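You operate a simulated robot arm through the tools that you are given. There is no shell and no other tool.

Carry out the task below with a simulated robot arm. There is one attempt and no reset: what you move stays moved.

Task
Put two of the bent strips from the top of the purple bench on the top of the pale green bench. Then fetch the yellow chock from the top of the purple bench and set it on the bottom shelf of the white bench. Then take the square and leave it on the back of the black bench. Then put the nine by twelve cover on the back of the black bench away on the bottom shelf of the teal bench. Then fetch the tall steel block and set it on the bottom shelf of the white bench. Then take the silver cup and put it on the black pad. The order counts. Set down upright: yellow chock, tall steel block, silver cup.

It is judged by the outcome, as a careful person would: the job done as asked, and still so three seconds after it is handed in. It fails if anything else is knocked over, pushed out of place, dropped, spilled or broken. A push-on lid holds only when it is set on centred and level and pressed home; a screw cap is set on level and turned clockwise until tight.

Robot
A 7-joint arm with a three-finger gripper on a trunk, on a base that drives. Base frame: it is fixed to the floor where the robot stands at the start and does not move with it; the origin is under the middle of the robot, x ahead of it, y to its left, z up; the surface under the hand at the start is at about z = 900. Readings come in mm, degrees, newtons and seconds.
Its first joint turns from -166.0 to 166.0 degrees. Places, roughly: back of the black bench (74x22 cm) [-1200, -1000, 840]; bent strip (10x4x4 cm) [900, -300, 900]; black pad (7x7x3 cm) [1000, 0, 900]; bottom shelf of the teal bench [-900, 1700, 300]; bottom shelf of the white bench [-900, -3700, 300]; nine by twelve cover [-1250, -1250, 750]; silver cup (8x8x8 cm) [1000, -100, 900]; square (12x3x15 cm) [-1000, -3000, 900]; tall steel block (4x4x5 cm) [1000, -400, 900]; top of the pale green bench [600, 2500, 900]; yellow chock (10x10x11 cm) [600, -200, 900]. Payload 2.69 kg.
The tool frame sits at the grasp point between the pads (the TCP): z along the fingers, y along the line on which they close. The tips reach 29 mm beyond it. The gripper opens to 120 mm. The gripper's body begins 78 mm behind the TCP.
Orientation is that of the tool frame in the base frame, as a unit quaternion [w, x, y, z]. With the fingers straight down and closing along the base's y, the tool's x points along the base's -x, its y along +y and its z along -z.

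Tools
- The arm moves only by the tool play_rows. Its argument "deltas" is a list of rows, each a list of 7 numbers: the shift along the tool's x, y, z in mm, then the turn, a rotation vector about the tool's x, y, z in degrees, then the gripper command, from -1 (fully open) to 1 (shut), values between in proportion. In form: [[tx, ty, tz, ax, ay, az, fingers], ...]. A call has 1 to 20 rows; each row shifts and turns the commanded pose from where the row before left it, along the tool's axes as they then stand. A row lasts 0.2 s, in which the tool goes at most 50 mm and 8.6 degrees; a call with a longer step from one row to the next is refused whole, and so is a gripper value outside its range. Where a pose cannot be reached the arm comes as near as it can. A force on the tool above 40 N (or 10 N above the force at the start of the call, whichever is more), or a blocked arm, ends the call early, and 0.2 s more pass. Each finger halts on what it meets, pressing with about 42 N; the grip force reading is that of the motor and also rises with nothing between the fingers. The clock runs only during rows and for 0.2 s after the last one: add rows that do not move to give the fingers time. The reply holds the time, the measured pose of the TCP, the force on the tool along the base axes, the opening and the grip force, in the units named above and with some noise, with the torque about the TCP (base axes, N m) and any sound that the robot's microphone picked up.
- Cameras (640 x 400 px; columns grow to the right, rows downward): "scene" is now at [289.7, 131.3, 1381.6]; the picture's right is [-0.70, -0.72, 0.00], its down [-0.34, 0.34, -0.88] and it looks along [0.63, -0.61, -0.48] (base axes); focal length 263 px, centre (320, 200). "wrist" rides on the gripper at [63, 0, -104] in the tool frame; the picture's right is [0.00, 1.00, 0.00], its down [-0.83, 0.00, -0.56] and it looks along [-0.56, 0.00, 0.83] (tool axes); focal length 275 px, centre (320, 200). There is no depth. A picture from a camera that has moved, and an enlarged one, comes with that camera's place and axes in the base frame and with its lens. The place of the scene camera against the robot may be out by one fixed shift of up to 18 mm in any direction.
- capture(camera): a new picture of that camera. It takes no simulated time.
- lift_body(by): slides the trunk up (or, below 0, down) by that many mm; the arm and the scene camera ride with it, the base frame stays. It gives what a move gives, with no picture.
- roll_base(legs): drives the robot by 1 to 6 legs, each [ahead, left, turn to the left] in mm, mm and degrees, along the robot's own axes; the way and the turn of a leg run together, so that a leg with both is an arc; at most 1500 mm and 180 degrees a leg. The arm and the cameras ride along, it lands a little off, and it stops where it bumps. It gives what a move gives.
- head_to(pan, tilt): turns the head with the scene camera to pan (to the left, within 143 degrees either way) and tilt (down, from -29 to 69), counted from straight ahead of the robot. It gives what a move gives.
- inspect(camera, box): a new picture of the part [left, top, right, bottom] of that camera's present view, enlarged. It takes no simulated time.
- sign_off(): hands the job in; it is judged then, once.

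Places have to be worked out from the pictures, the camera data and where the tool is seen. Open the gripper and draw the arm clear of the work before you hand the job in, unless the task says otherwise.

The tools are called after "Emit:" by a JSON object that holds its "op" and its "data". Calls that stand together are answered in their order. play_rows: Moves the arm, as the interface text tells. Its arguments: {"type":"object","properties":{"deltas":{"type":"array","items":{"type":"array","items":{"type":"number"}}}},"required":["deltas"]} The other tools are called the same way: lift_body (by) slides the trunk up or down; roll_base (legs) drives the base; head_to (pan, tilt) turns the head that bears the scene camera; capture (camera) takes a picture; inspect (camera, box) takes an enlarged picture of a part of a camera's view; sign_off () hands the job in.

At the start:

```text
clock: 0.0
eef_pos: [508.2, -14.3, 1201.2]
ee_rot: [0.0, 0.0, 1.0, 0.001]
contact_force: [0.1, -0.5, 0.4]
torque: [0.0, 0.01, -0.02]
grip_width: 119.8
grasp_force: 0.0
trunk travel left (down, up): [-350.0, 236.0]
robot x, y, heading: [-0.9, 0.7, -0.1]
head pan, tilt: [-44.3, 28.8]
```

scene: 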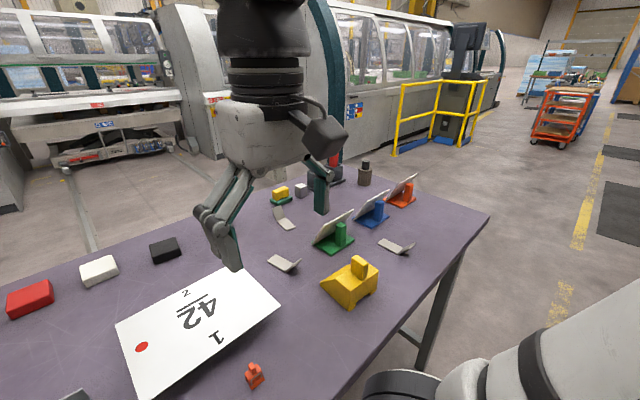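
wrist: 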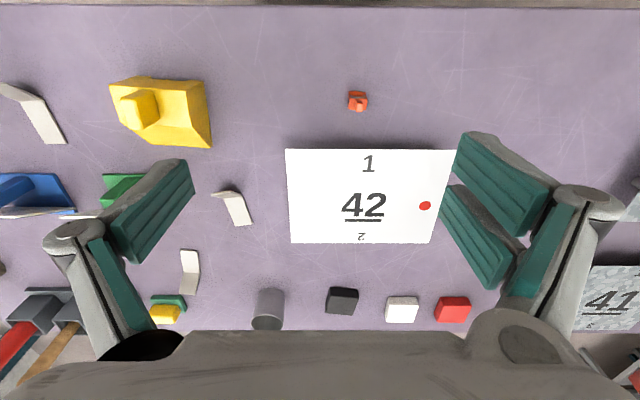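

The pictures show the purple bench ahead with strips, the yellow chock, coloured pads and a sign. I look around first with the head to learn the layout.

Emit:
{"op": "head_to", "data": {"pan": -20, "tilt": 40}}

Emit:
{"op": "capture", "data": {"camera": "scene"}}

Emit:
{"op": "inspect", "data": {"camera": "wrist", "box": [0, 60, 320, 340]}}

```text
clock: 0.9
eef_pos: [507.6, -14.1, 1200.6]
ee_rot: [0.001, 0.0, 1.0, 0.0]
contact_force: [-0.7, -0.1, 1.1]
torque: [0.01, 0.02, 0.01]
grip_width: 120.2
grasp_force: 0.0
trunk travel left (down, up): [-350.0, 236.0]
robot x, y, heading: [3.3, -0.1, -0.0]
head pan, tilt: [-20.0, 40.0]
```

```text
taken
camera scene: at [304.5, 165.7, 1364.5], right [-0.34, -0.94, 0.0], down [-0.6, 0.22, -0.77], along [0.72, -0.26, -0.64], focal length 263 px, centre (320, 200)
```

scene: 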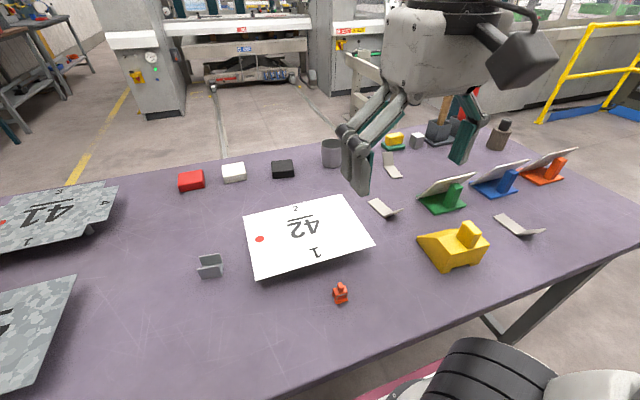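

```text
1.43 times, centred on (160, 200) of wrist
camera zoom: at [443.5, -14.5, 1306.3], right [0.0, 1.0, 0.0], down [0.83, 0.0, 0.56], along [0.56, 0.0, -0.83], focal length 393 px, centre (549, 200)
```

zoom: 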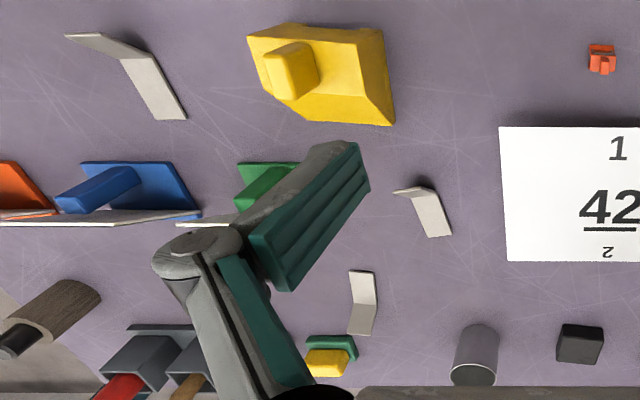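

I see three bent strips, the cup, the pads, the yellow chock and a small grey block. I look left for the pale green bench and right/back for the others.

Emit:
{"op": "head_to", "data": {"pan": 75, "tilt": 20}}

Emit:
{"op": "capture", "data": {"camera": "scene"}}

Emit:
{"op": "head_to", "data": {"pan": 130, "tilt": 25}}

Emit:
{"op": "capture", "data": {"camera": "scene"}}

Emit:
{"op": "head_to", "data": {"pan": -130, "tilt": 25}}

Emit:
{"op": "capture", "data": {"camera": "scene"}}

Emit:
{"op": "head_to", "data": {"pan": -90, "tilt": 25}}

Emit:
{"op": "capture", "data": {"camera": "scene"}}

```text
clock: 2.6
eef_pos: [508.0, -14.4, 1200.6]
ee_rot: [0.0, 0.001, 1.0, 0.0]
contact_force: [0.6, 0.2, 0.4]
torque: [-0.04, 0.0, -0.04]
grip_width: 120.0
grasp_force: 0.1
trunk travel left (down, up): [-350.0, 236.0]
robot x, y, heading: [1.4, 0.3, -0.0]
head pan, tilt: [75.0, 20.0]
```

```text
taken
camera scene: at [248.8, 284.7, 1395.8], right [0.97, -0.26, 0.0], down [-0.09, -0.33, -0.94], along [0.24, 0.91, -0.34], focal length 263 px, centre (320, 200)
```

scene: 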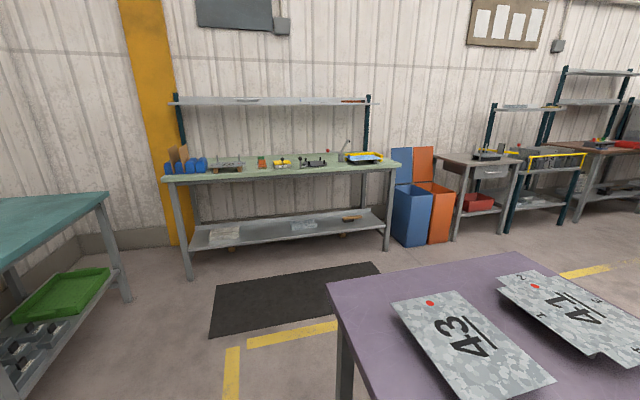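

```text
clock: 3.8
eef_pos: [508.5, -14.4, 1201.1]
ee_rot: [0.0, 0.0, 1.0, 0.0]
contact_force: [0.6, -0.8, -0.8]
torque: [0.02, 0.0, 0.01]
grip_width: 119.8
grasp_force: 0.2
trunk travel left (down, up): [-350.0, 236.0]
robot x, y, heading: [3.7, -1.2, 0.2]
head pan, tilt: [130.0, 25.0]
```

```text
taken
camera scene: at [165.5, 265.4, 1387.8], right [0.77, 0.64, 0.0], down [0.27, -0.32, -0.91], along [-0.58, 0.69, -0.42], focal length 263 px, centre (320, 200)
```

scene: 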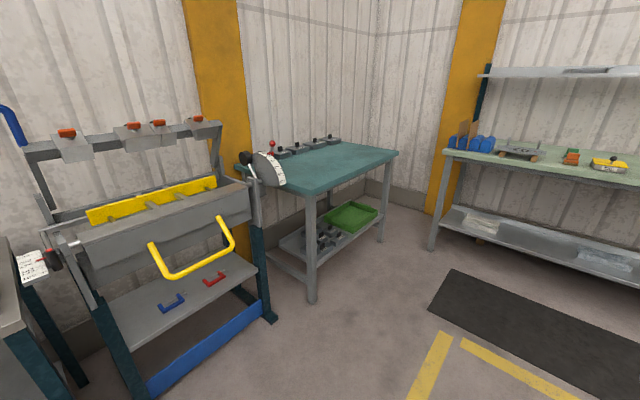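

```text
clock: 7.5
eef_pos: [507.1, -15.5, 1201.9]
ee_rot: [0.0, 0.0, 1.0, 0.0]
contact_force: [0.0, 0.0, 0.8]
torque: [0.02, -0.01, 0.02]
grip_width: 120.2
grasp_force: 0.1
trunk travel left (down, up): [-350.0, 236.0]
robot x, y, heading: [-1.1, -1.6, -0.3]
head pan, tilt: [-130.0, 25.0]
```

```text
taken
camera scene: at [165.5, 124.2, 1387.7], right [-0.77, 0.64, 0.0], down [0.27, 0.32, -0.91], along [-0.58, -0.69, -0.42], focal length 263 px, centre (320, 200)
```

scene: 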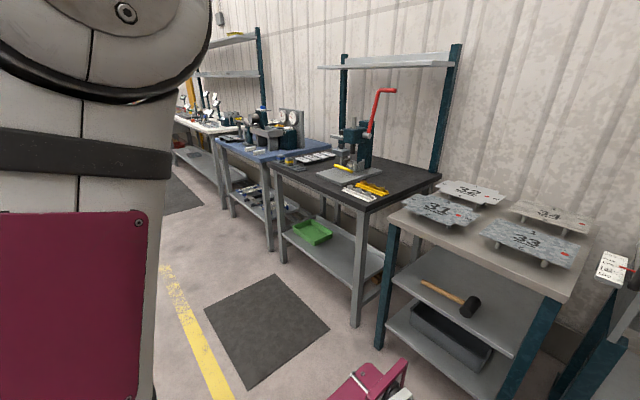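

```text
clock: 8.5
eef_pos: [508.2, -15.2, 1200.5]
ee_rot: [0.001, 0.0, 1.0, 0.0]
contact_force: [-0.1, -0.4, 0.7]
torque: [0.0, -0.01, 0.01]
grip_width: 120.0
grasp_force: 0.1
trunk travel left (down, up): [-350.0, 236.0]
robot x, y, heading: [-2.8, -3.2, 0.4]
head pan, tilt: [-90.0, 25.0]
```

```text
taken
camera scene: at [224.6, 102.7, 1387.7], right [-1.0, 0.0, 0.0], down [0.0, 0.42, -0.91], along [0.0, -0.91, -0.42], focal length 263 px, centre (320, 200)
```

scene: 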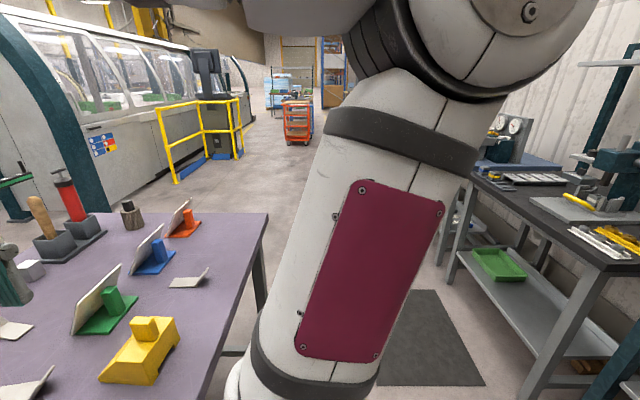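

I now know the general layout. Next I take closer views of the purple bench's right half before picking a strip.

Emit:
{"op": "head_to", "data": {"pan": -35, "tilt": 40}}

Emit:
{"op": "inspect", "data": {"camera": "scene", "box": [260, 80, 580, 280]}}

Emit:
{"op": "inspect", "data": {"camera": "scene", "box": [100, 80, 420, 280]}}

```text
clock: 9.8
eef_pos: [507.2, -14.2, 1201.5]
ee_rot: [0.0, 0.001, 1.0, 0.0]
contact_force: [0.5, -0.4, -0.3]
torque: [0.02, 0.02, -0.01]
grip_width: 119.8
grasp_force: 0.1
trunk travel left (down, up): [-350.0, 236.0]
robot x, y, heading: [-1.8, 3.6, 0.2]
head pan, tilt: [-35.0, 40.0]
```

```text
2.00 times, centred on (420, 180) of scene
camera zoom: at [294.3, 146.0, 1364.4], right [-0.57, -0.82, 0.0], down [-0.53, 0.37, -0.77], along [0.63, -0.44, -0.64], focal length 526 px, centre (120, 240)
```

zoom: 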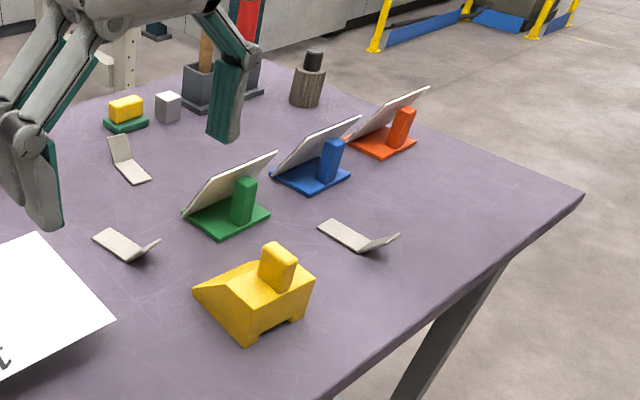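

```text
2.00 times, centred on (260, 180) of scene
camera zoom: at [294.3, 146.0, 1364.4], right [-0.57, -0.82, 0.0], down [-0.53, 0.37, -0.77], along [0.63, -0.44, -0.64], focal length 526 px, centre (440, 240)
```

zoom: 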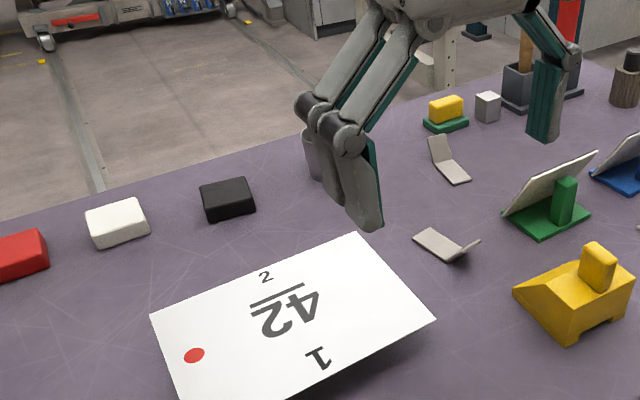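

Strips are L‑bent with one leg flat on the bench and one raised. I move the open hand to above the nearest strip (about x 726, y -169) for a close wrist view.

Emit:
{"op": "play_rows", "data": {"deltas": [[-32, -25.8, 20, 0, 0, 0, -1], [-32, -25.8, 20, 0, 0, 0, -1], [-32, -25.8, 20, 0, 0, 0, -1], [-32, -25.8, 20, 0, 0, 0, -1], [-32, -25.8, 20, 0, 0, 0, -1], [-32, -25.8, 20, 0, 0, 0, -1], [0, 0, 0, 0, 0, 0, -1]]}}

Emit:
{"op": "capture", "data": {"camera": "wrist"}}

Emit:
{"op": "capture", "data": {"camera": "scene"}}

```text
clock: 11.4
eef_pos: [700.1, -169.3, 1081.4]
ee_rot: [0.0, 0.0, 1.0, 0.0]
contact_force: [0.1, 0.0, 0.8]
torque: [0.04, -0.04, 0.03]
grip_width: 119.8
grasp_force: 0.0
trunk travel left (down, up): [-350.0, 236.0]
robot x, y, heading: [3.2, -0.5, -0.0]
head pan, tilt: [-35.0, 40.0]
```

```text
taken
camera wrist: at [635.3, -169.4, 1187.4], right [0.0, 1.0, 0.0], down [0.83, 0.0, 0.56], along [0.56, 0.0, -0.83], focal length 275 px, centre (320, 200)
```

wrist: 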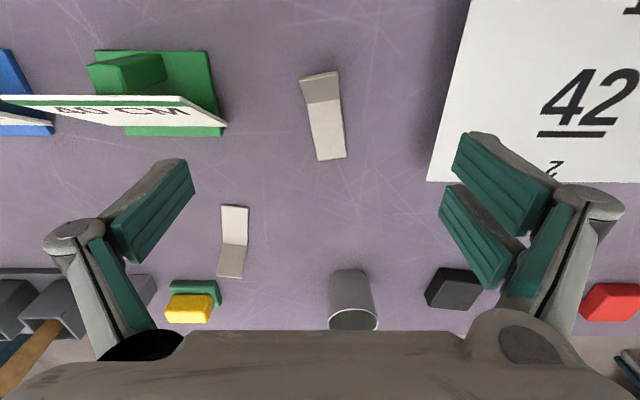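

```text
taken
camera scene: at [294.2, 146.0, 1364.5], right [-0.57, -0.82, 0.0], down [-0.53, 0.37, -0.77], along [0.63, -0.44, -0.64], focal length 263 px, centre (320, 200)
```

scene: 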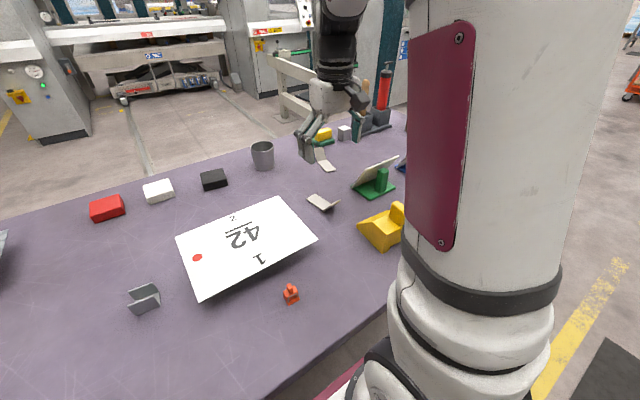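

Strip A: flat leg from about (771,-156) to the bend near (708,-165), raised leg back to about (677,-171), so its axis is about 9° off +x. I yaw the hand 9° and go down around the bend with the fingers half open, stopping just above to check.

Emit:
{"op": "play_rows", "data": {"deltas": [[0, 2, 0, 0, 0, -4.5, -0.3], [0, 0, 0, 0, 0, -4.5, -0.3], [0, 0, 35, 0, 0, 0, -0.3], [0, 0, 35, 0, 0, 0, -0.3], [0, 0, 30, 0, 0, 0, -0.3], [0, 0, 0, 0, 0, 0, -0.3]]}}

Emit:
{"op": "capture", "data": {"camera": "wrist"}}

```text
clock: 12.8
eef_pos: [702.1, -167.3, 980.7]
ee_rot: [0.0, -0.079, 0.997, 0.0]
contact_force: [-0.3, 0.3, 0.4]
torque: [-0.02, -0.05, -0.01]
grip_width: 78.0
grasp_force: 0.1
trunk travel left (down, up): [-350.0, 236.0]
robot x, y, heading: [-1.0, 3.8, -0.2]
head pan, tilt: [-35.0, 40.0]
```

```text
taken
camera wrist: at [637.1, -177.0, 1085.3], right [-0.16, 0.99, 0.0], down [0.82, 0.13, 0.56], along [0.55, 0.09, -0.83], focal length 275 px, centre (320, 200)
```

wrist: 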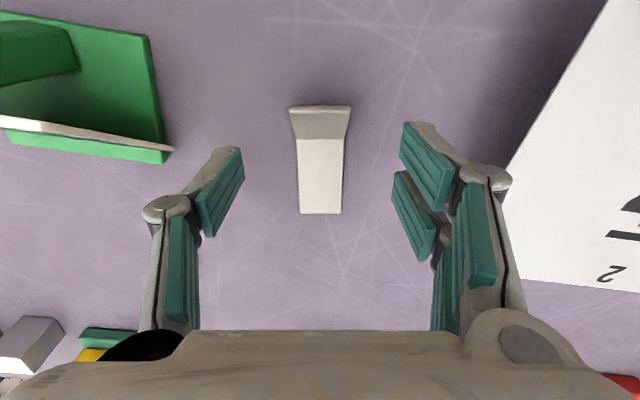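

The strip is now lined up with the fingers (bend near (707,-165), raised end only about 22 mm high). I shift 4 mm forward and go down so the tips sit just above the bench, checking the force.

Emit:
{"op": "play_rows", "data": {"deltas": [[-4, 0, 20, 0, 0, 0, -0.3], [0, 0, 20, 0, 0, 0, -0.3], [0, 0, 8, 0, 0, 0, -0.3], [0, 0, 1.5, 0, 0, 0, -0.3], [0, 0, 0, 0, 0, 0, -0.3]]}}

Emit:
{"op": "capture", "data": {"camera": "wrist"}}

```text
clock: 14.0
eef_pos: [705.1, -166.2, 931.5]
ee_rot: [0.0, -0.079, 0.997, 0.0]
contact_force: [0.1, 0.5, -0.7]
torque: [0.02, -0.06, -0.04]
grip_width: 78.2
grasp_force: 0.1
trunk travel left (down, up): [-350.0, 236.0]
robot x, y, heading: [3.2, 1.7, -0.0]
head pan, tilt: [-35.0, 40.0]
```

```text
taken
camera wrist: at [641.3, -176.1, 1036.4], right [-0.16, 0.99, 0.0], down [0.82, 0.13, 0.56], along [0.55, 0.09, -0.83], focal length 275 px, centre (320, 200)
```

wrist: 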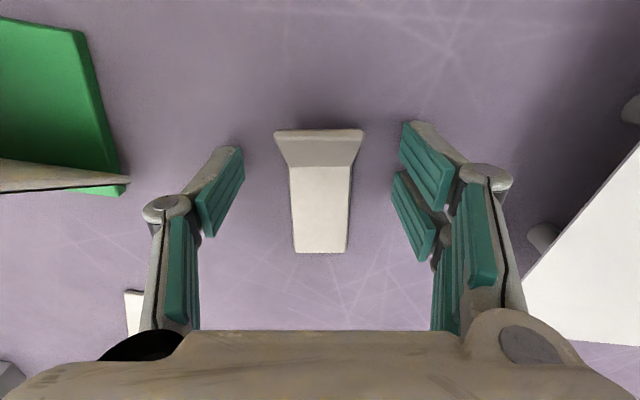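

Still no contact, strip is centred between the pads. I lower 1 mm more and close.

Emit:
{"op": "play_rows", "data": {"deltas": [[0, 0, 1, 0, 0, 0, -0.3], [0, 0, 0, 0, 0, 0, 0.2], [0, 0, 0, 0, 0, 0, 0.5], [0, 0, 0, 0, 0, 0, 1], [0, 0, 0, 0, 0, 0, 1]]}}

Emit:
{"op": "capture", "data": {"camera": "wrist"}}

```text
clock: 15.2
eef_pos: [704.5, -166.1, 930.7]
ee_rot: [0.0, -0.078, 0.997, 0.0]
contact_force: [0.5, -0.3, 0.2]
torque: [0.03, 0.0, -0.04]
grip_width: 34.2
grasp_force: 42.1
trunk travel left (down, up): [-350.0, 236.0]
robot x, y, heading: [-0.9, 0.2, -0.1]
head pan, tilt: [-35.0, 40.0]
```

```text
taken
camera wrist: at [641.1, -176.3, 1035.8], right [-0.16, 0.99, 0.0], down [0.82, 0.13, 0.56], along [0.55, 0.09, -0.83], focal length 275 px, centre (320, 200)
```

wrist: 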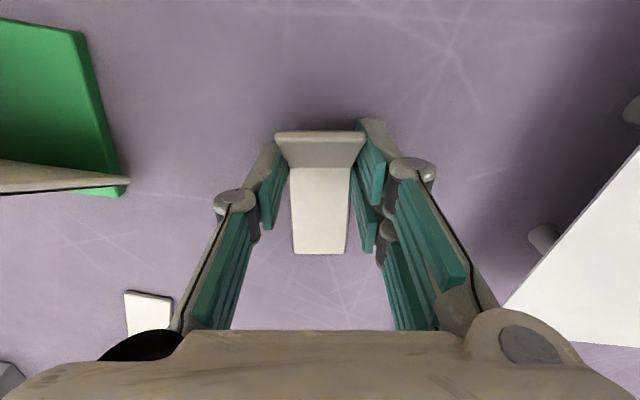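

Held at 34 mm width with 42 N. I lift straight up in steps and check that the strip comes along.

Emit:
{"op": "play_rows", "data": {"deltas": [[0, 0, -5, 0, 0, 0, 1], [0, 0, -10, 0, 0, 0, 1], [0, 0, -30, 0, 0, 0, 1], [0, 0, -40, 0, 0, 0, 1], [0, 0, -40, 0, 0, 0, 1], [0, 0, -40, 0, 0, 0, 1], [0, 0, -40, 0, 0, 0, 1], [0, 0, 0, 0, 0, 0, 1]]}}

Emit:
{"op": "capture", "data": {"camera": "wrist"}}

Emit:
{"op": "head_to", "data": {"pan": 140, "tilt": 69}}

Emit:
{"op": "capture", "data": {"camera": "scene"}}

Emit:
{"op": "head_to", "data": {"pan": 80, "tilt": 60}}

Emit:
{"op": "capture", "data": {"camera": "scene"}}

```text
clock: 17.0
eef_pos: [706.1, -166.3, 1136.0]
ee_rot: [0.0, -0.079, 0.997, 0.0]
contact_force: [-0.3, -0.4, -1.1]
torque: [0.01, 0.02, 0.02]
grip_width: 34.1
grasp_force: 42.3
trunk travel left (down, up): [-350.0, 236.0]
robot x, y, heading: [0.3, -0.4, 0.1]
head pan, tilt: [-35.0, 40.0]
```

```text
taken
camera wrist: at [641.9, -175.1, 1240.9], right [-0.16, 0.99, 0.0], down [0.82, 0.13, 0.56], along [0.55, 0.09, -0.83], focal length 275 px, centre (320, 200)
```

wrist: 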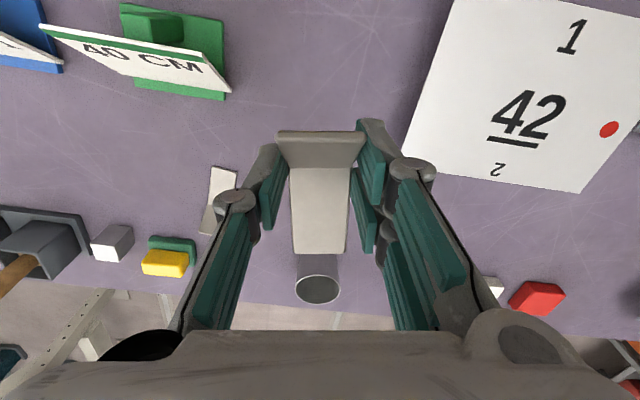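

```text
clock: 19.6
eef_pos: [705.9, -165.7, 1136.1]
ee_rot: [0.0, -0.078, 0.997, 0.0]
contact_force: [0.1, 0.0, -0.2]
torque: [-0.04, -0.02, -0.01]
grip_width: 34.5
grasp_force: 42.2
trunk travel left (down, up): [-350.0, 236.0]
robot x, y, heading: [-2.1, 0.5, -0.1]
head pan, tilt: [140.0, 68.8]
```

```text
taken
camera scene: at [181.9, 230.8, 1328.3], right [0.64, 0.77, 0.0], down [0.71, -0.6, -0.36], along [-0.28, 0.23, -0.93], focal length 263 px, centre (320, 200)
```

scene: 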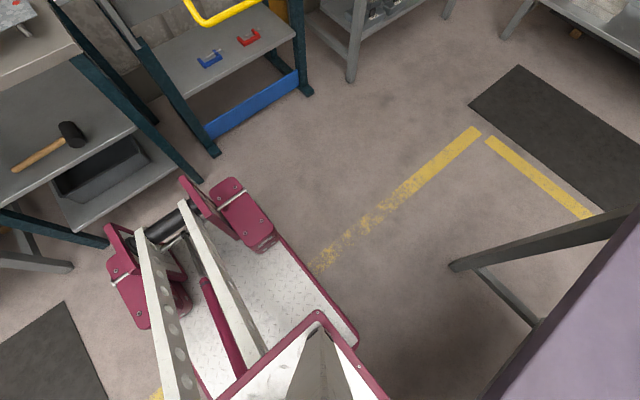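

```text
clock: 20.9
eef_pos: [705.6, -166.0, 1135.9]
ee_rot: [0.0, -0.079, 0.997, 0.0]
contact_force: [0.9, 0.5, -0.1]
torque: [0.0, 0.04, -0.03]
grip_width: 34.1
grasp_force: 41.7
trunk travel left (down, up): [-350.0, 236.0]
robot x, y, heading: [2.6, 0.5, 0.0]
head pan, tilt: [80.0, 60.0]
```

```text
taken
camera scene: at [236.2, 260.4, 1337.7], right [0.98, -0.17, 0.0], down [-0.15, -0.85, -0.5], along [0.09, 0.49, -0.87], focal length 263 px, centre (320, 200)
```

scene: 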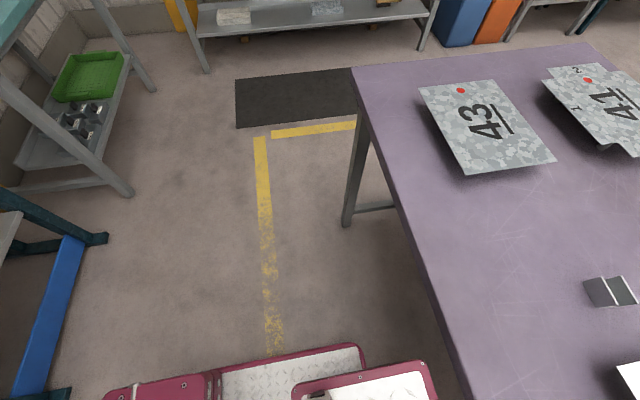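

The strip came up with the hand and the base outline is clear (about 1 m long, rear to x≈-620). I retract and raise the arm, then strafe left along the aisle and forward past the purple bench's end.

Emit:
{"op": "play_rows", "data": {"deltas": [[40, 0, -20, 0, 0, 0, 1], [40, 0, -20, 0, 0, 0, 1], [40, 0, -20, 0, 0, 0, 1], [30, 0, -10, 0, 0, 0, 1], [0, 0, 0, 0, 0, 0, 1]]}}

Emit:
{"op": "roll_base", "data": {"legs": [[0, 1450, 0]]}}

Emit:
{"op": "capture", "data": {"camera": "wrist"}}

Emit:
{"op": "head_to", "data": {"pan": 70, "tilt": 30}}

Emit:
{"op": "capture", "data": {"camera": "scene"}}

```text
clock: 22.1
eef_pos: [556.2, -189.8, 1206.1]
ee_rot: [-0.001, -0.078, 0.997, -0.001]
contact_force: [0.4, -0.4, -1.0]
torque: [0.0, 0.01, -0.01]
grip_width: 34.0
grasp_force: 41.3
trunk travel left (down, up): [-350.0, 236.0]
robot x, y, heading: [-0.3, -1.2, -0.2]
head pan, tilt: [80.0, 60.0]
```

```text
clock: 29.4
eef_pos: [573.1, 1270.8, 1205.7]
ee_rot: [0.0, -0.062, 0.998, 0.0]
contact_force: [-0.4, -0.1, -1.2]
torque: [0.04, 0.01, -0.05]
grip_width: 34.2
grasp_force: 41.9
trunk travel left (down, up): [-350.0, 236.0]
robot x, y, heading: [22.7, 1478.1, -2.0]
head pan, tilt: [80.0, 60.0]
```

```text
taken
camera wrist: at [509.9, 1263.9, 1311.0], right [-0.13, 0.99, 0.0], down [0.82, 0.11, 0.56], along [0.55, 0.07, -0.83], focal length 275 px, centre (320, 200)
```

wrist: 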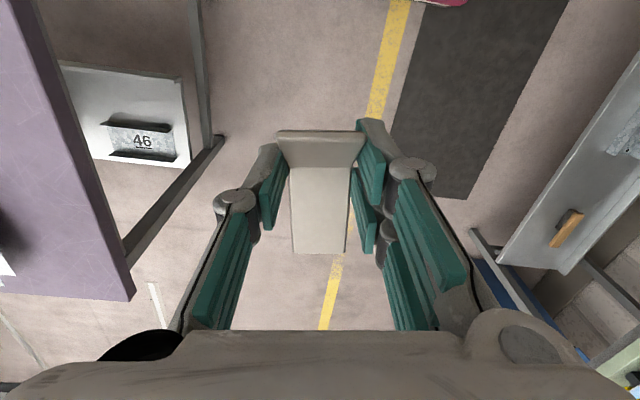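

```text
clock: 30.4
eef_pos: [572.8, 1272.1, 1206.1]
ee_rot: [0.0, -0.062, 0.998, 0.0]
contact_force: [0.0, 0.1, -0.3]
torque: [-0.01, 0.03, 0.03]
grip_width: 34.2
grasp_force: 42.0
trunk travel left (down, up): [-350.0, 236.0]
robot x, y, heading: [23.0, 1476.9, -2.1]
head pan, tilt: [70.0, 30.0]
```

```text
taken
camera scene: at [288.8, 1750.5, 1379.7], right [0.93, -0.37, 0.0], down [-0.19, -0.46, -0.87], along [0.32, 0.8, -0.5], focal length 263 px, centre (320, 200)
```

scene: 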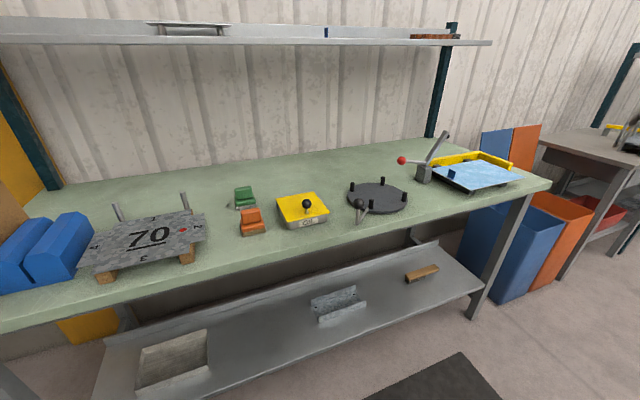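

The green bench's open area lies behind the yellow box and the black disc (about x 600, y 2650). I drive forward clear of the purple bench, turn left to face the green bench, then look again.

Emit:
{"op": "roll_base", "data": {"legs": [[380, 160, 0], [0, 0, 92]]}}

Emit:
{"op": "head_to", "data": {"pan": -10, "tilt": 35}}

Emit:
{"op": "capture", "data": {"camera": "scene"}}

Emit:
{"op": "capture", "data": {"camera": "wrist"}}

```text
clock: 36.9
eef_pos: [571.3, 2190.4, 1205.8]
ee_rot: [0.001, 0.774, -0.633, 0.0]
contact_force: [0.5, 0.1, -0.3]
torque: [-0.02, -0.02, -0.02]
grip_width: 34.3
grasp_force: 42.0
trunk travel left (down, up): [-350.0, 236.0]
robot x, y, heading: [404.7, 1627.6, 92.2]
head pan, tilt: [70.0, 30.0]
```

```text
clock: 38.4
eef_pos: [571.3, 2191.3, 1205.2]
ee_rot: [0.0, 0.774, -0.634, 0.0]
contact_force: [0.1, -0.2, -0.8]
torque: [0.02, 0.03, 0.0]
grip_width: 34.6
grasp_force: 41.8
trunk travel left (down, up): [-350.0, 236.0]
robot x, y, heading: [405.3, 1626.2, 92.6]
head pan, tilt: [-10.0, 35.0]
```

```text
taken
camera scene: at [208.7, 1943.9, 1372.0], right [0.99, -0.13, 0.0], down [-0.08, -0.57, -0.82], along [0.11, 0.81, -0.57], focal length 263 px, centre (320, 200)
```

scene: 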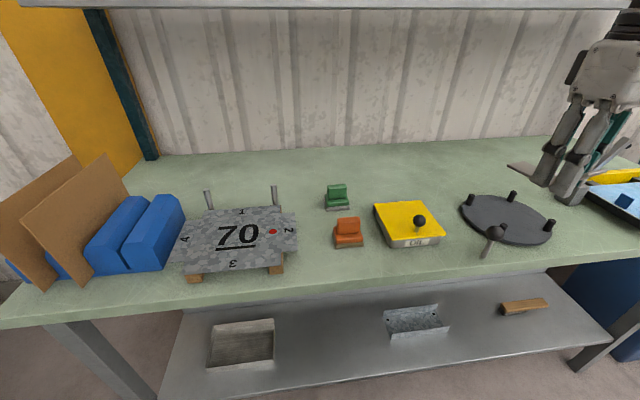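

```text
taken
camera wrist: at [582.7, 2128.7, 1311.0], right [-0.98, -0.2, 0.0], down [-0.17, 0.81, 0.56], along [-0.11, 0.54, -0.83], focal length 275 px, centre (320, 200)
```

wrist: 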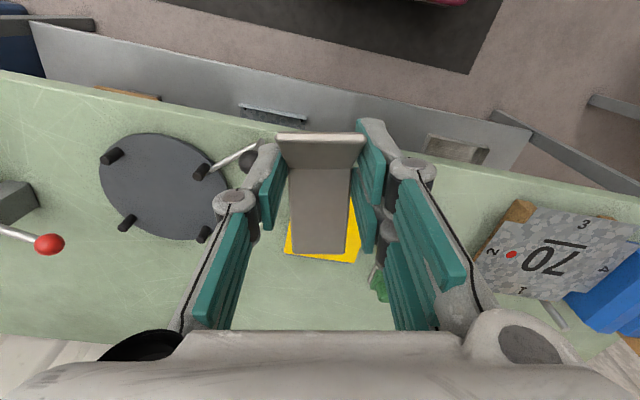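

The bench edge is at y≈2280 and the yellow box ends at y≈2504; open space behind. I drive 120 mm ahead, then reach out to about (580, 2620) staying high.

Emit:
{"op": "roll_base", "data": {"legs": [[120, 0, 0]]}}

Emit:
{"op": "play_rows", "data": {"deltas": [[-42.9, -10.5, 0, 0, 0, 0, 1], [-42.9, -10.5, 0, 0, 0, 0, 1], [-42.9, -10.5, 0, 0, 0, 0, 1], [-42.9, -10.5, 10, 0, 0, 0, 1], [-42.9, -10.5, 20, 0, 0, 0, 1], [-42.9, -10.5, 20, 0, 0, 0, 1], [-42.9, -10.5, 20, 0, 0, 0, 1], [0, 0, 40, 0, 0, 0, 1], [0, 0, 40, 0, 0, 0, 1], [0, 0, 30, 0, 0, 0, 1], [0, 0, 0, 0, 0, 0, 1]]}}

Emit:
{"op": "capture", "data": {"camera": "wrist"}}

Emit:
{"op": "capture", "data": {"camera": "scene"}}

```text
clock: 39.7
eef_pos: [566.6, 2312.3, 1205.3]
ee_rot: [0.0, 0.774, -0.633, 0.0]
contact_force: [0.4, -0.1, -1.1]
torque: [-0.02, 0.02, 0.0]
grip_width: 34.5
grasp_force: 41.7
trunk travel left (down, up): [-350.0, 236.0]
robot x, y, heading: [401.1, 1746.4, 92.1]
head pan, tilt: [-10.0, 35.0]
```

```text
clock: 42.1
eef_pos: [579.5, 2621.5, 1026.9]
ee_rot: [0.0, 0.774, -0.634, 0.0]
contact_force: [-0.3, 0.7, -0.8]
torque: [-0.04, 0.02, 0.0]
grip_width: 34.4
grasp_force: 42.0
trunk travel left (down, up): [-350.0, 236.0]
robot x, y, heading: [398.5, 1748.2, 92.6]
head pan, tilt: [-10.0, 35.0]
```

```text
taken
camera wrist: at [590.5, 2560.2, 1131.8], right [-0.98, -0.2, 0.0], down [-0.17, 0.81, 0.56], along [-0.11, 0.54, -0.83], focal length 275 px, centre (320, 200)
```

wrist: 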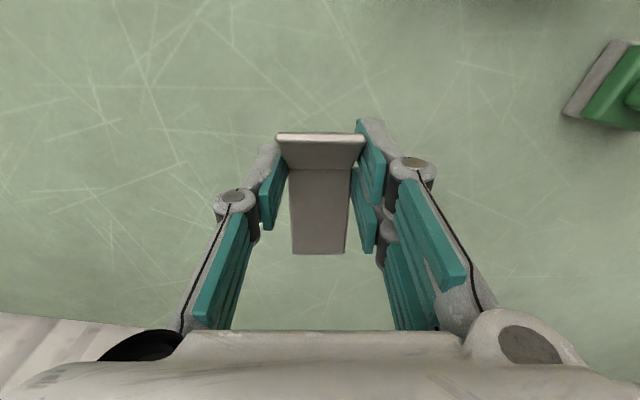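

```text
taken
camera scene: at [203.6, 2065.0, 1372.0], right [0.99, -0.13, 0.0], down [-0.08, -0.57, -0.82], along [0.11, 0.81, -0.57], focal length 263 px, centre (320, 200)
```

scene: 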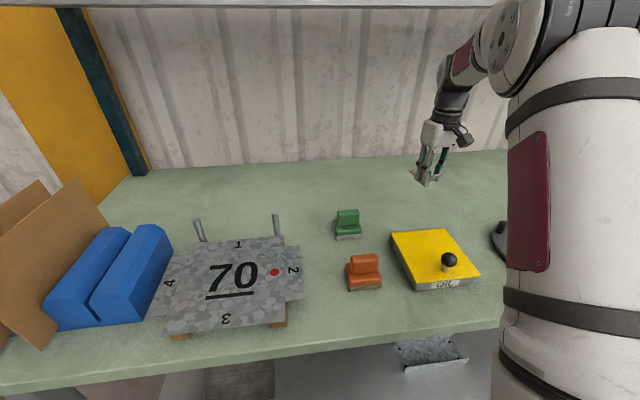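

The spot below is clear. I lower to about z 945, then creep down for contact.

Emit:
{"op": "play_rows", "data": {"deltas": [[0, 0, 40, 0, 0, 0, 1], [0, 0, 30, 0, 0, 0, 1], [0, 0, 12, 0, 0, 0, 1], [0, 0, 4, 0, 0, 0, 1], [0, 0, 4, 0, 0, 0, 1], [0, 0, 0, 0, 0, 0, 1]]}}

Emit:
{"op": "capture", "data": {"camera": "wrist"}}

Emit:
{"op": "inspect", "data": {"camera": "scene", "box": [340, 100, 520, 240]}}

```text
clock: 43.5
eef_pos: [578.5, 2619.5, 934.6]
ee_rot: [-0.001, 0.774, -0.633, 0.0]
contact_force: [0.2, 0.4, -0.5]
torque: [-0.04, 0.01, -0.01]
grip_width: 34.1
grasp_force: 42.5
trunk travel left (down, up): [-350.0, 236.0]
robot x, y, heading: [403.5, 1746.4, 92.2]
head pan, tilt: [-10.0, 35.0]
```

```text
taken
camera wrist: at [590.6, 2558.8, 1040.4], right [-0.98, -0.2, 0.0], down [-0.17, 0.81, 0.56], along [-0.11, 0.54, -0.83], focal length 275 px, centre (320, 200)
```

wrist: 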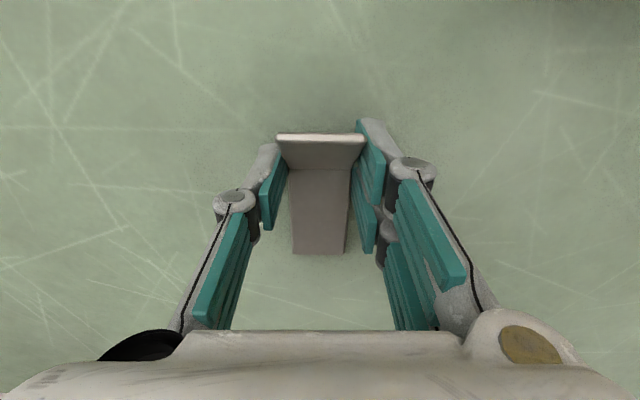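

```text
2.86 times, centred on (430, 170) of scene
camera zoom: at [203.6, 2065.0, 1372.0], right [0.99, -0.13, 0.0], down [-0.08, -0.57, -0.82], along [0.11, 0.81, -0.57], focal length 751 px, centre (6, 286)
```

zoom: 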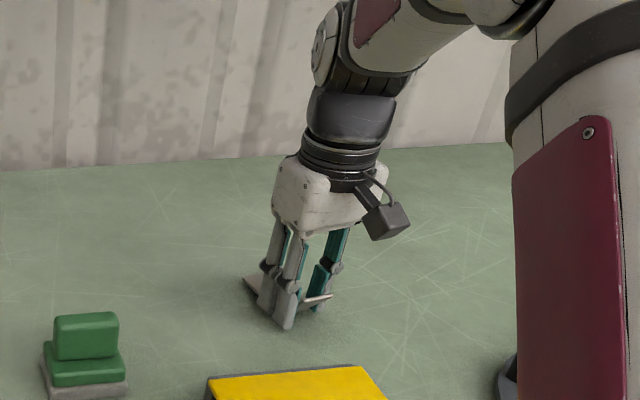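

No contact yet at TCP z 934.6. I creep 1.5 mm per row, watching the force.

Emit:
{"op": "play_rows", "data": {"deltas": [[0, 0, 1.5, 0, 0, 0, 1], [0, 0, 1.5, 0, 0, 0, 1], [0, 0, 0, 0, 0, 0, 1]]}}

```text
clock: 44.3
eef_pos: [579.0, 2619.7, 931.7]
ee_rot: [0.001, 0.774, -0.633, 0.0]
contact_force: [-0.3, 0.4, -0.1]
torque: [0.0, 0.02, 0.04]
grip_width: 34.6
grasp_force: 42.3
trunk travel left (down, up): [-350.0, 236.0]
robot x, y, heading: [403.4, 1746.5, 92.7]
head pan, tilt: [-10.0, 35.0]
```

Still free at 931.7. I keep creeping.

Emit:
{"op": "play_rows", "data": {"deltas": [[0, 0, 1, 0, 0, 0, 1], [0, 0, 1, 0, 0, 0, 1], [0, 0, 0, 0, 0, 0, 1]]}}

```text
clock: 45.1
eef_pos: [578.8, 2620.9, 929.5]
ee_rot: [0.001, 0.774, -0.633, 0.0]
contact_force: [-0.2, 0.1, -0.4]
torque: [-0.01, 0.0, 0.01]
grip_width: 34.5
grasp_force: 42.3
trunk travel left (down, up): [-350.0, 236.0]
robot x, y, heading: [398.0, 1744.5, 92.5]
head pan, tilt: [-10.0, 35.0]
```

No contact at 929.5, so the green top may be a little lower than 900. I continue in 1.5 mm steps.

Emit:
{"op": "play_rows", "data": {"deltas": [[0, 0, 1.5, 0, 0, 0, 1], [0, 0, 1.5, 0, 0, 0, 1], [0, 0, 1.5, 0, 0, 0, 1], [0, 0, 0, 0, 0, 0, 1]]}}

Emit:
{"op": "capture", "data": {"camera": "wrist"}}

```text
clock: 46.1
eef_pos: [577.1, 2620.2, 928.6]
ee_rot: [-0.002, 0.774, -0.633, -0.001]
contact_force: [-1.3, -2.4, 29.7]
torque: [-0.1, 0.05, -0.02]
grip_width: 34.2
grasp_force: 42.1
trunk travel left (down, up): [-350.0, 236.0]
robot x, y, heading: [396.7, 1749.4, 92.4]
head pan, tilt: [-10.0, 35.0]
```

```text
taken
camera wrist: at [589.5, 2558.6, 1033.5], right [-0.98, -0.2, 0.0], down [-0.17, 0.81, 0.56], along [-0.11, 0.55, -0.83], focal length 275 px, centre (320, 200)
```

wrist: 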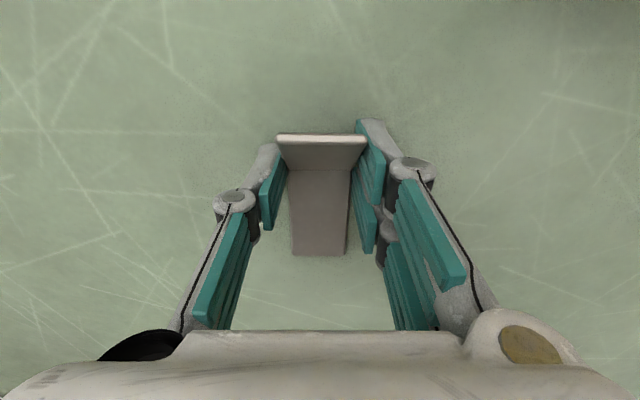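

Contact (30 N) at z≈928.6: the strip is on the top. I ease up 2 mm, open gently, and rise straight up.

Emit:
{"op": "play_rows", "data": {"deltas": [[0, 0, -2, 0, 0, 0, 1], [0, 0, 0, 0, 0, 0, 0.3], [0, 0, 0, 0, 0, 0, 0], [0, 0, 0, 0, 0, 0, -0.2], [0, 0, -20, 0, 0, 0, -0.2], [0, 0, -40, 0, 0, 0, -0.2], [0, 0, -45, 0, 0, 0, -0.2], [0, 0, -45, 0, 0, 0, -0.2], [0, 0, -45, 0, 0, 0, -0.2], [0, 0, -45, 0, 0, 0, -0.2], [0, 0, 0, 0, 0, 0, -0.2]]}}

Emit:
{"op": "capture", "data": {"camera": "wrist"}}

```text
clock: 48.5
eef_pos: [579.8, 2619.1, 1168.4]
ee_rot: [0.0, 0.774, -0.633, 0.0]
contact_force: [0.2, -1.2, -0.2]
torque: [-0.03, 0.0, 0.04]
grip_width: 72.0
grasp_force: 0.1
trunk travel left (down, up): [-350.0, 236.0]
robot x, y, heading: [394.4, 1749.2, 92.4]
head pan, tilt: [-10.0, 35.0]
```

```text
taken
camera wrist: at [589.5, 2558.7, 1274.1], right [-0.98, -0.2, 0.0], down [-0.17, 0.81, 0.56], along [-0.11, 0.54, -0.83], focal length 275 px, centre (320, 200)
```

wrist: 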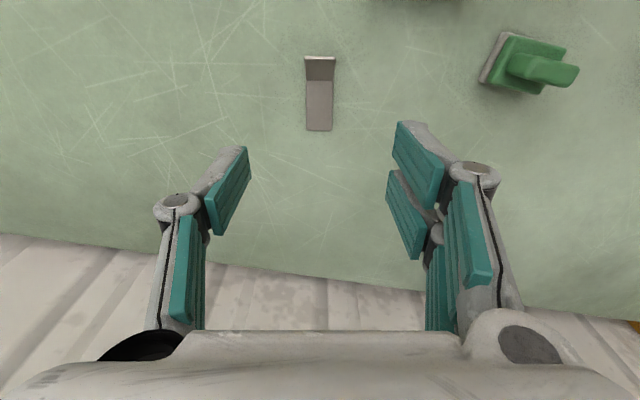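

Strip 1 stands on the green bench near (577,2623). I retract the arm and drive back toward the purple bench: reverse, turn right, back up to the aisle.

Emit:
{"op": "play_rows", "data": {"deltas": [[43, 10.5, -10, 0, 0, 0, -0.2], [43, 10.5, -10, 0, 0, 0, -0.2], [43, 10.5, -10, 0, 0, 0, -0.2], [43, 10.5, -10, 0, 0, 0, -0.2], [43, 10.5, 0, 0, 0, 0, -0.2], [43, 10.5, 0, 0, 0, 0, -0.2], [43, 10.5, 0, 0, 0, 0, -0.2], [0, 0, 0, 0, 0, 0, -0.2]]}}

Emit:
{"op": "roll_base", "data": {"legs": [[-120, 0, 0], [0, 0, -92.3], [-400, 0, 0]]}}

Emit:
{"op": "head_to", "data": {"pan": -60, "tilt": 45}}

Emit:
{"op": "capture", "data": {"camera": "scene"}}

```text
clock: 50.3
eef_pos: [566.0, 2309.1, 1208.8]
ee_rot: [0.001, 0.774, -0.634, 0.0]
contact_force: [-0.5, 0.5, 0.4]
torque: [0.0, -0.03, 0.01]
grip_width: 71.9
grasp_force: 0.0
trunk travel left (down, up): [-350.0, 236.0]
robot x, y, heading: [399.1, 1748.1, 92.6]
head pan, tilt: [-10.0, 35.0]
```

```text
clock: 57.5
eef_pos: [559.9, 1435.0, 1209.2]
ee_rot: [0.0, -0.078, 0.997, 0.001]
contact_force: [-0.5, 0.2, -0.4]
torque: [0.01, 0.02, -0.02]
grip_width: 72.0
grasp_force: 0.1
trunk travel left (down, up): [-350.0, 236.0]
robot x, y, heading: [5.8, 1625.6, -0.2]
head pan, tilt: [-10.0, 35.0]
```

```text
clock: 58.7
eef_pos: [560.0, 1437.1, 1210.2]
ee_rot: [-0.001, -0.079, 0.997, 0.0]
contact_force: [-0.5, -0.7, 0.1]
torque: [0.01, -0.01, 0.02]
grip_width: 72.2
grasp_force: 0.1
trunk travel left (down, up): [-350.0, 236.0]
robot x, y, heading: [5.3, 1626.3, -0.2]
head pan, tilt: [-60.0, 45.0]
```

```text
taken
camera scene: at [271.6, 1750.4, 1357.2], right [-0.87, -0.5, 0.0], down [-0.35, 0.61, -0.71], along [0.35, -0.61, -0.71], focal length 263 px, centre (320, 200)
```

scene: 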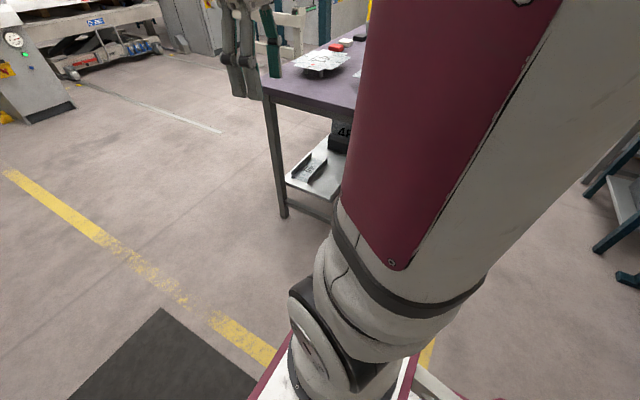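

The robot is at (5, 1626) with heading ~0. I strafe right in two legs, checking the pose midway.

Emit:
{"op": "roll_base", "data": {"legs": [[-5, -800, 0]]}}

```text
clock: 63.0
eef_pos: [560.0, 644.1, 1210.0]
ee_rot: [0.0, -0.083, 0.997, 0.0]
contact_force: [-0.1, 0.1, 0.3]
torque: [-0.02, 0.01, 0.01]
grip_width: 72.1
grasp_force: 0.0
trunk travel left (down, up): [-350.0, 236.0]
robot x, y, heading: [7.3, 831.2, 0.2]
head pan, tilt: [-60.0, 45.0]
```

On track. I finish the strafe back to y≈0.

Emit:
{"op": "roll_base", "data": {"legs": [[-6, -831, 0]]}}

Emit:
{"op": "capture", "data": {"camera": "wrist"}}

```text
clock: 67.4
eef_pos: [561.3, -184.7, 1209.3]
ee_rot: [0.0, -0.082, 0.997, 0.0]
contact_force: [0.3, 0.5, 0.0]
torque: [0.0, -0.02, 0.0]
grip_width: 72.0
grasp_force: 0.0
trunk travel left (down, up): [-350.0, 236.0]
robot x, y, heading: [8.8, -2.3, 0.4]
head pan, tilt: [-60.0, 45.0]
```

```text
taken
camera wrist: at [497.9, -194.3, 1314.9], right [-0.17, 0.99, 0.0], down [0.82, 0.14, 0.56], along [0.55, 0.09, -0.83], focal length 275 px, centre (320, 200)
```

wrist: 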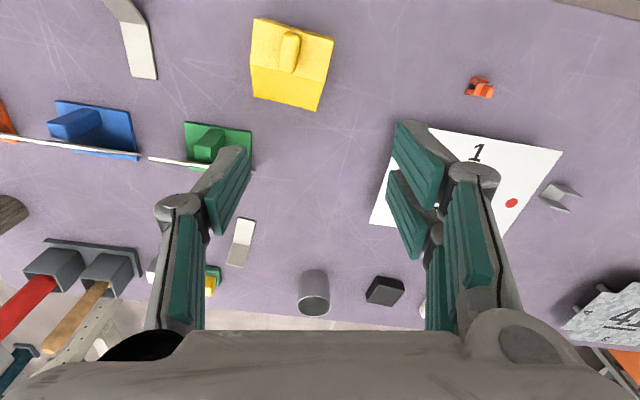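

Strip C lies at the right, around (556,-435). I move the hand above it for a close look.

Emit:
{"op": "play_rows", "data": {"deltas": [[10.1, -39.8, 0, 0, 0, 0, -0.2], [10.1, -39.8, 10, 0, 0, 0, -0.2], [10.1, -39.8, 25, 0, 0, 0, -0.2], [10.1, -39.8, 28, 0, 0, 0, -0.2], [10.1, -39.8, 28, 0, 0, 0, -0.2], [10.1, -39.8, 28, 0, 0, 0, -0.2], [0, 0, 10, 0, 0, 0, -0.2], [0, 0, 0, 0, 0, 0, -0.2]]}}

Emit:
{"op": "capture", "data": {"camera": "wrist"}}

```text
clock: 69.2
eef_pos: [541.4, -431.0, 1080.1]
ee_rot: [0.0, -0.083, 0.997, -0.001]
contact_force: [0.0, 0.4, -0.2]
torque: [-0.05, 0.01, 0.03]
grip_width: 71.7
grasp_force: 0.2
trunk travel left (down, up): [-350.0, 236.0]
robot x, y, heading: [7.0, 1.0, 0.5]
head pan, tilt: [-60.0, 45.0]
```

```text
taken
camera wrist: at [477.6, -441.0, 1184.8], right [-0.17, 0.99, 0.0], down [0.82, 0.14, 0.56], along [0.55, 0.09, -0.83], focal length 275 px, centre (320, 200)
```

wrist: 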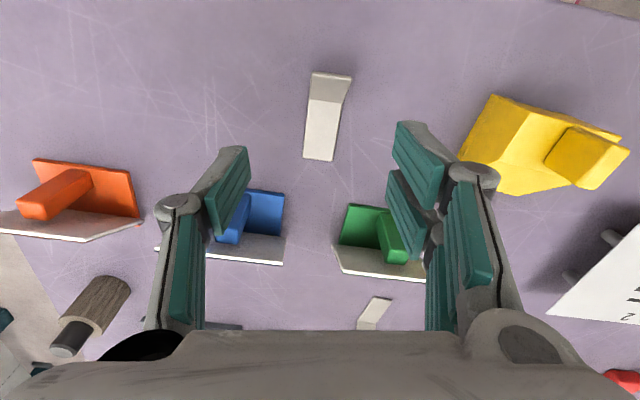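

Strip C: bend near (547,-424), flat leg pointing nearly along +x (about 2°). I turn the hand +7.4° about its axis, centre over the bend and lower to z 980.

Emit:
{"op": "play_rows", "data": {"deltas": [[0, 0, 0, 0, 0, 7.4, -0.2], [-4.8, 6.2, 0, 0, 0, 0, -0.2], [0, 0, 35, 0, 0, 0, -0.2], [0, 0, 35, 0, 0, 0, -0.2], [0, 0, 30, 0, 0, 0, -0.2], [0, 0, 0, 0, 0, 0, -0.2]]}}

Emit:
{"op": "capture", "data": {"camera": "wrist"}}

```text
clock: 70.6
eef_pos: [546.1, -423.6, 980.8]
ee_rot: [0.0, -0.019, 1.0, 0.0]
contact_force: [-0.3, -0.7, 0.0]
torque: [0.02, 0.03, 0.04]
grip_width: 71.9
grasp_force: 0.0
trunk travel left (down, up): [-350.0, 236.0]
robot x, y, heading: [0.8, -0.3, 0.5]
head pan, tilt: [-60.0, 45.0]
```

```text
taken
camera wrist: at [481.8, -425.8, 1085.3], right [-0.04, 1.0, 0.0], down [0.83, 0.03, 0.56], along [0.56, 0.02, -0.83], focal length 275 px, centre (320, 200)
```

wrist: 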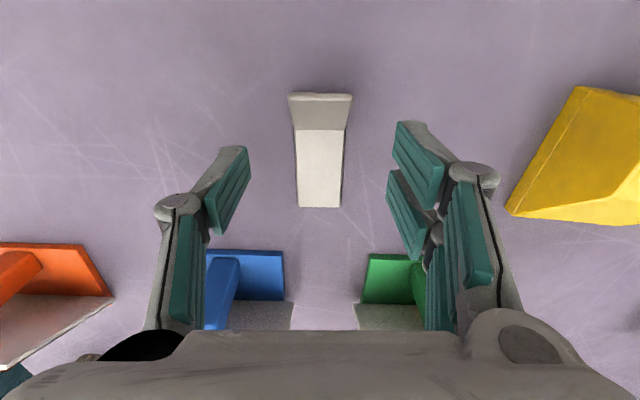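

Aligned and centred. I lower to z≈930.5 and close on the strip.

Emit:
{"op": "play_rows", "data": {"deltas": [[-1, 0, 20, 0, 0, 0, -0.2], [0, 0, 20, 0, 0, 0, -0.2], [0, 0, 8, 0, 0, 0, -0.2], [0, 0, 2, 0, 0, 0, -0.2], [0, 0, 0, 0, 0, 0, -0.2], [0, 0, 0, 0, 0, 0, 0.2], [0, 0, 0, 0, 0, 0, 0.5], [0, 0, 0, 0, 0, 0, 1], [0, 0, 0, 0, 0, 0, 1]]}}

Emit:
{"op": "capture", "data": {"camera": "wrist"}}

```text
clock: 72.6
eef_pos: [546.0, -422.9, 929.4]
ee_rot: [0.0, -0.019, 1.0, 0.0]
contact_force: [-0.1, -0.1, 0.0]
torque: [0.0, -0.02, -0.03]
grip_width: 34.5
grasp_force: 42.2
trunk travel left (down, up): [-350.0, 236.0]
robot x, y, heading: [7.8, 0.0, 0.7]
head pan, tilt: [-60.0, 45.0]
```

```text
taken
camera wrist: at [482.6, -426.1, 1035.0], right [-0.04, 1.0, 0.0], down [0.83, 0.03, 0.56], along [0.56, 0.02, -0.83], focal length 275 px, centre (320, 200)
```

wrist: 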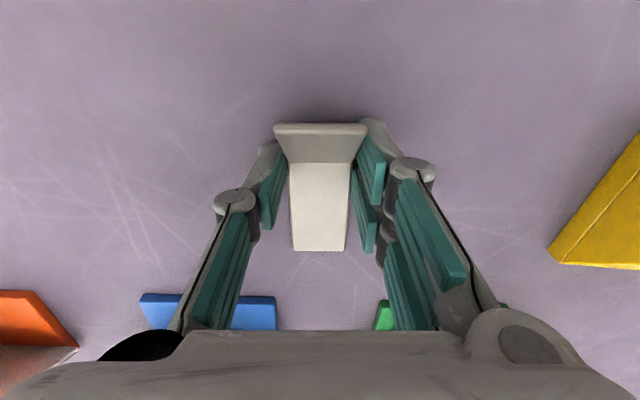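

Gripped at 34.5 mm. I lift and swing back to the travel position in front of the robot.

Emit:
{"op": "play_rows", "data": {"deltas": [[0, 0, -5, 0, 0, 0, 1], [0, 0, -20, 0, 0, 0, 1], [0, 0, -42, 0, 0, 0, 1], [0, 0, -42, 0, 0, 0, 1], [0, 0, -42, 0, 0, 0, 1], [0, 0, -42, 0, 0, 0, 1], [0, 0, -42, 0, 0, 0, 1], [0, 0, -45, 0, 0, 0, 1], [0, 46, 0, 0, 0, 0, 1], [0, 46, 0, 0, 0, 0, 1], [0, 46, 0, 0, 0, 0, 1], [0, 46, 0, 0, 0, 0, 1], [0, 46, 0, 0, 0, 0, 1], [0, 0, 0, 0, 0, 0, 1]]}}

Emit:
{"op": "capture", "data": {"camera": "wrist"}}

```text
clock: 75.6
eef_pos: [539.9, -189.2, 1212.1]
ee_rot: [0.0, -0.018, 1.0, 0.001]
contact_force: [0.4, 0.1, -1.1]
torque: [0.0, -0.02, 0.02]
grip_width: 34.3
grasp_force: 42.2
trunk travel left (down, up): [-350.0, 236.0]
robot x, y, heading: [6.0, -2.0, 0.8]
head pan, tilt: [-60.0, 45.0]
```

```text
taken
camera wrist: at [474.6, -193.8, 1315.8], right [-0.04, 1.0, 0.0], down [0.83, 0.03, 0.56], along [0.56, 0.02, -0.83], focal length 275 px, centre (320, 200)
```

wrist: 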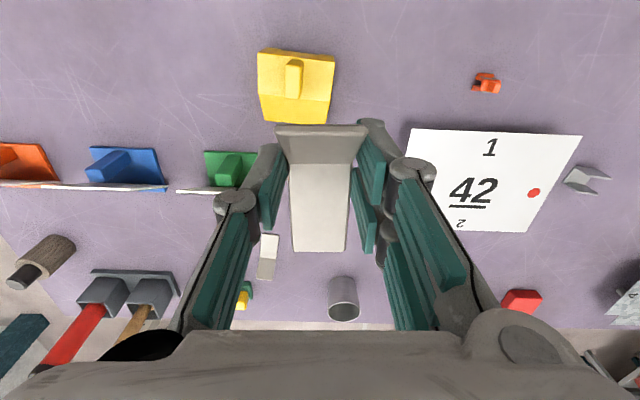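

Strip 2 is held. I drive the same route to the green bench, in checked legs.

Emit:
{"op": "roll_base", "data": {"legs": [[-5, 800, 0]]}}

```text
clock: 79.9
eef_pos: [529.2, 615.1, 1210.9]
ee_rot: [-0.001, -0.014, 1.0, 0.0]
contact_force: [0.1, -0.2, -0.3]
torque: [0.0, 0.03, 0.02]
grip_width: 34.5
grasp_force: 42.0
trunk travel left (down, up): [-350.0, 236.0]
robot x, y, heading: [-1.9, 815.0, -0.2]
head pan, tilt: [-60.0, 45.0]
```

On track; I continue left, forward and turn to face the green bench.

Emit:
{"op": "roll_base", "data": {"legs": [[0, 815, 0], [480, 0, 0], [0, 0, 90]]}}

Emit:
{"op": "head_to", "data": {"pan": -10, "tilt": 35}}

Emit:
{"op": "capture", "data": {"camera": "scene"}}

```text
clock: 90.7
eef_pos: [673.6, 2167.8, 1211.5]
ee_rot: [0.0, 0.723, -0.691, 0.0]
contact_force: [-0.5, -0.7, 0.0]
torque: [0.0, 0.01, 0.03]
grip_width: 34.3
grasp_force: 42.2
trunk travel left (down, up): [-350.0, 236.0]
robot x, y, heading: [483.1, 1634.9, 90.9]
head pan, tilt: [-60.0, 45.0]
```

```text
clock: 91.8
eef_pos: [673.3, 2168.6, 1210.1]
ee_rot: [0.0, 0.723, -0.691, 0.0]
contact_force: [-0.8, 0.5, -1.0]
torque: [-0.02, 0.0, -0.02]
grip_width: 34.0
grasp_force: 42.0
trunk travel left (down, up): [-350.0, 236.0]
robot x, y, heading: [480.4, 1633.3, 90.9]
head pan, tilt: [-10.0, 35.0]
```

```text
taken
camera scene: at [295.9, 1954.5, 1372.0], right [0.99, -0.16, 0.0], down [-0.09, -0.57, -0.82], along [0.13, 0.81, -0.57], focal length 263 px, centre (320, 200)
```

scene: 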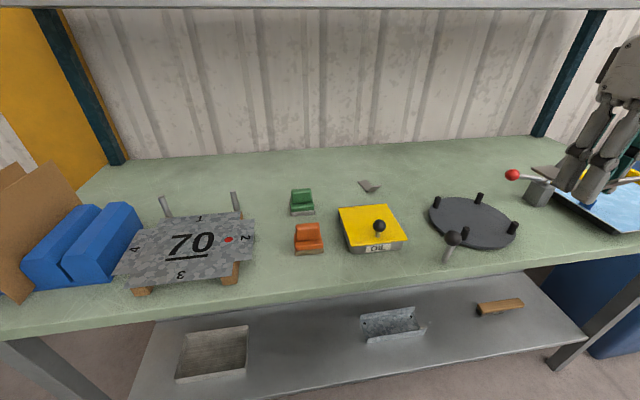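

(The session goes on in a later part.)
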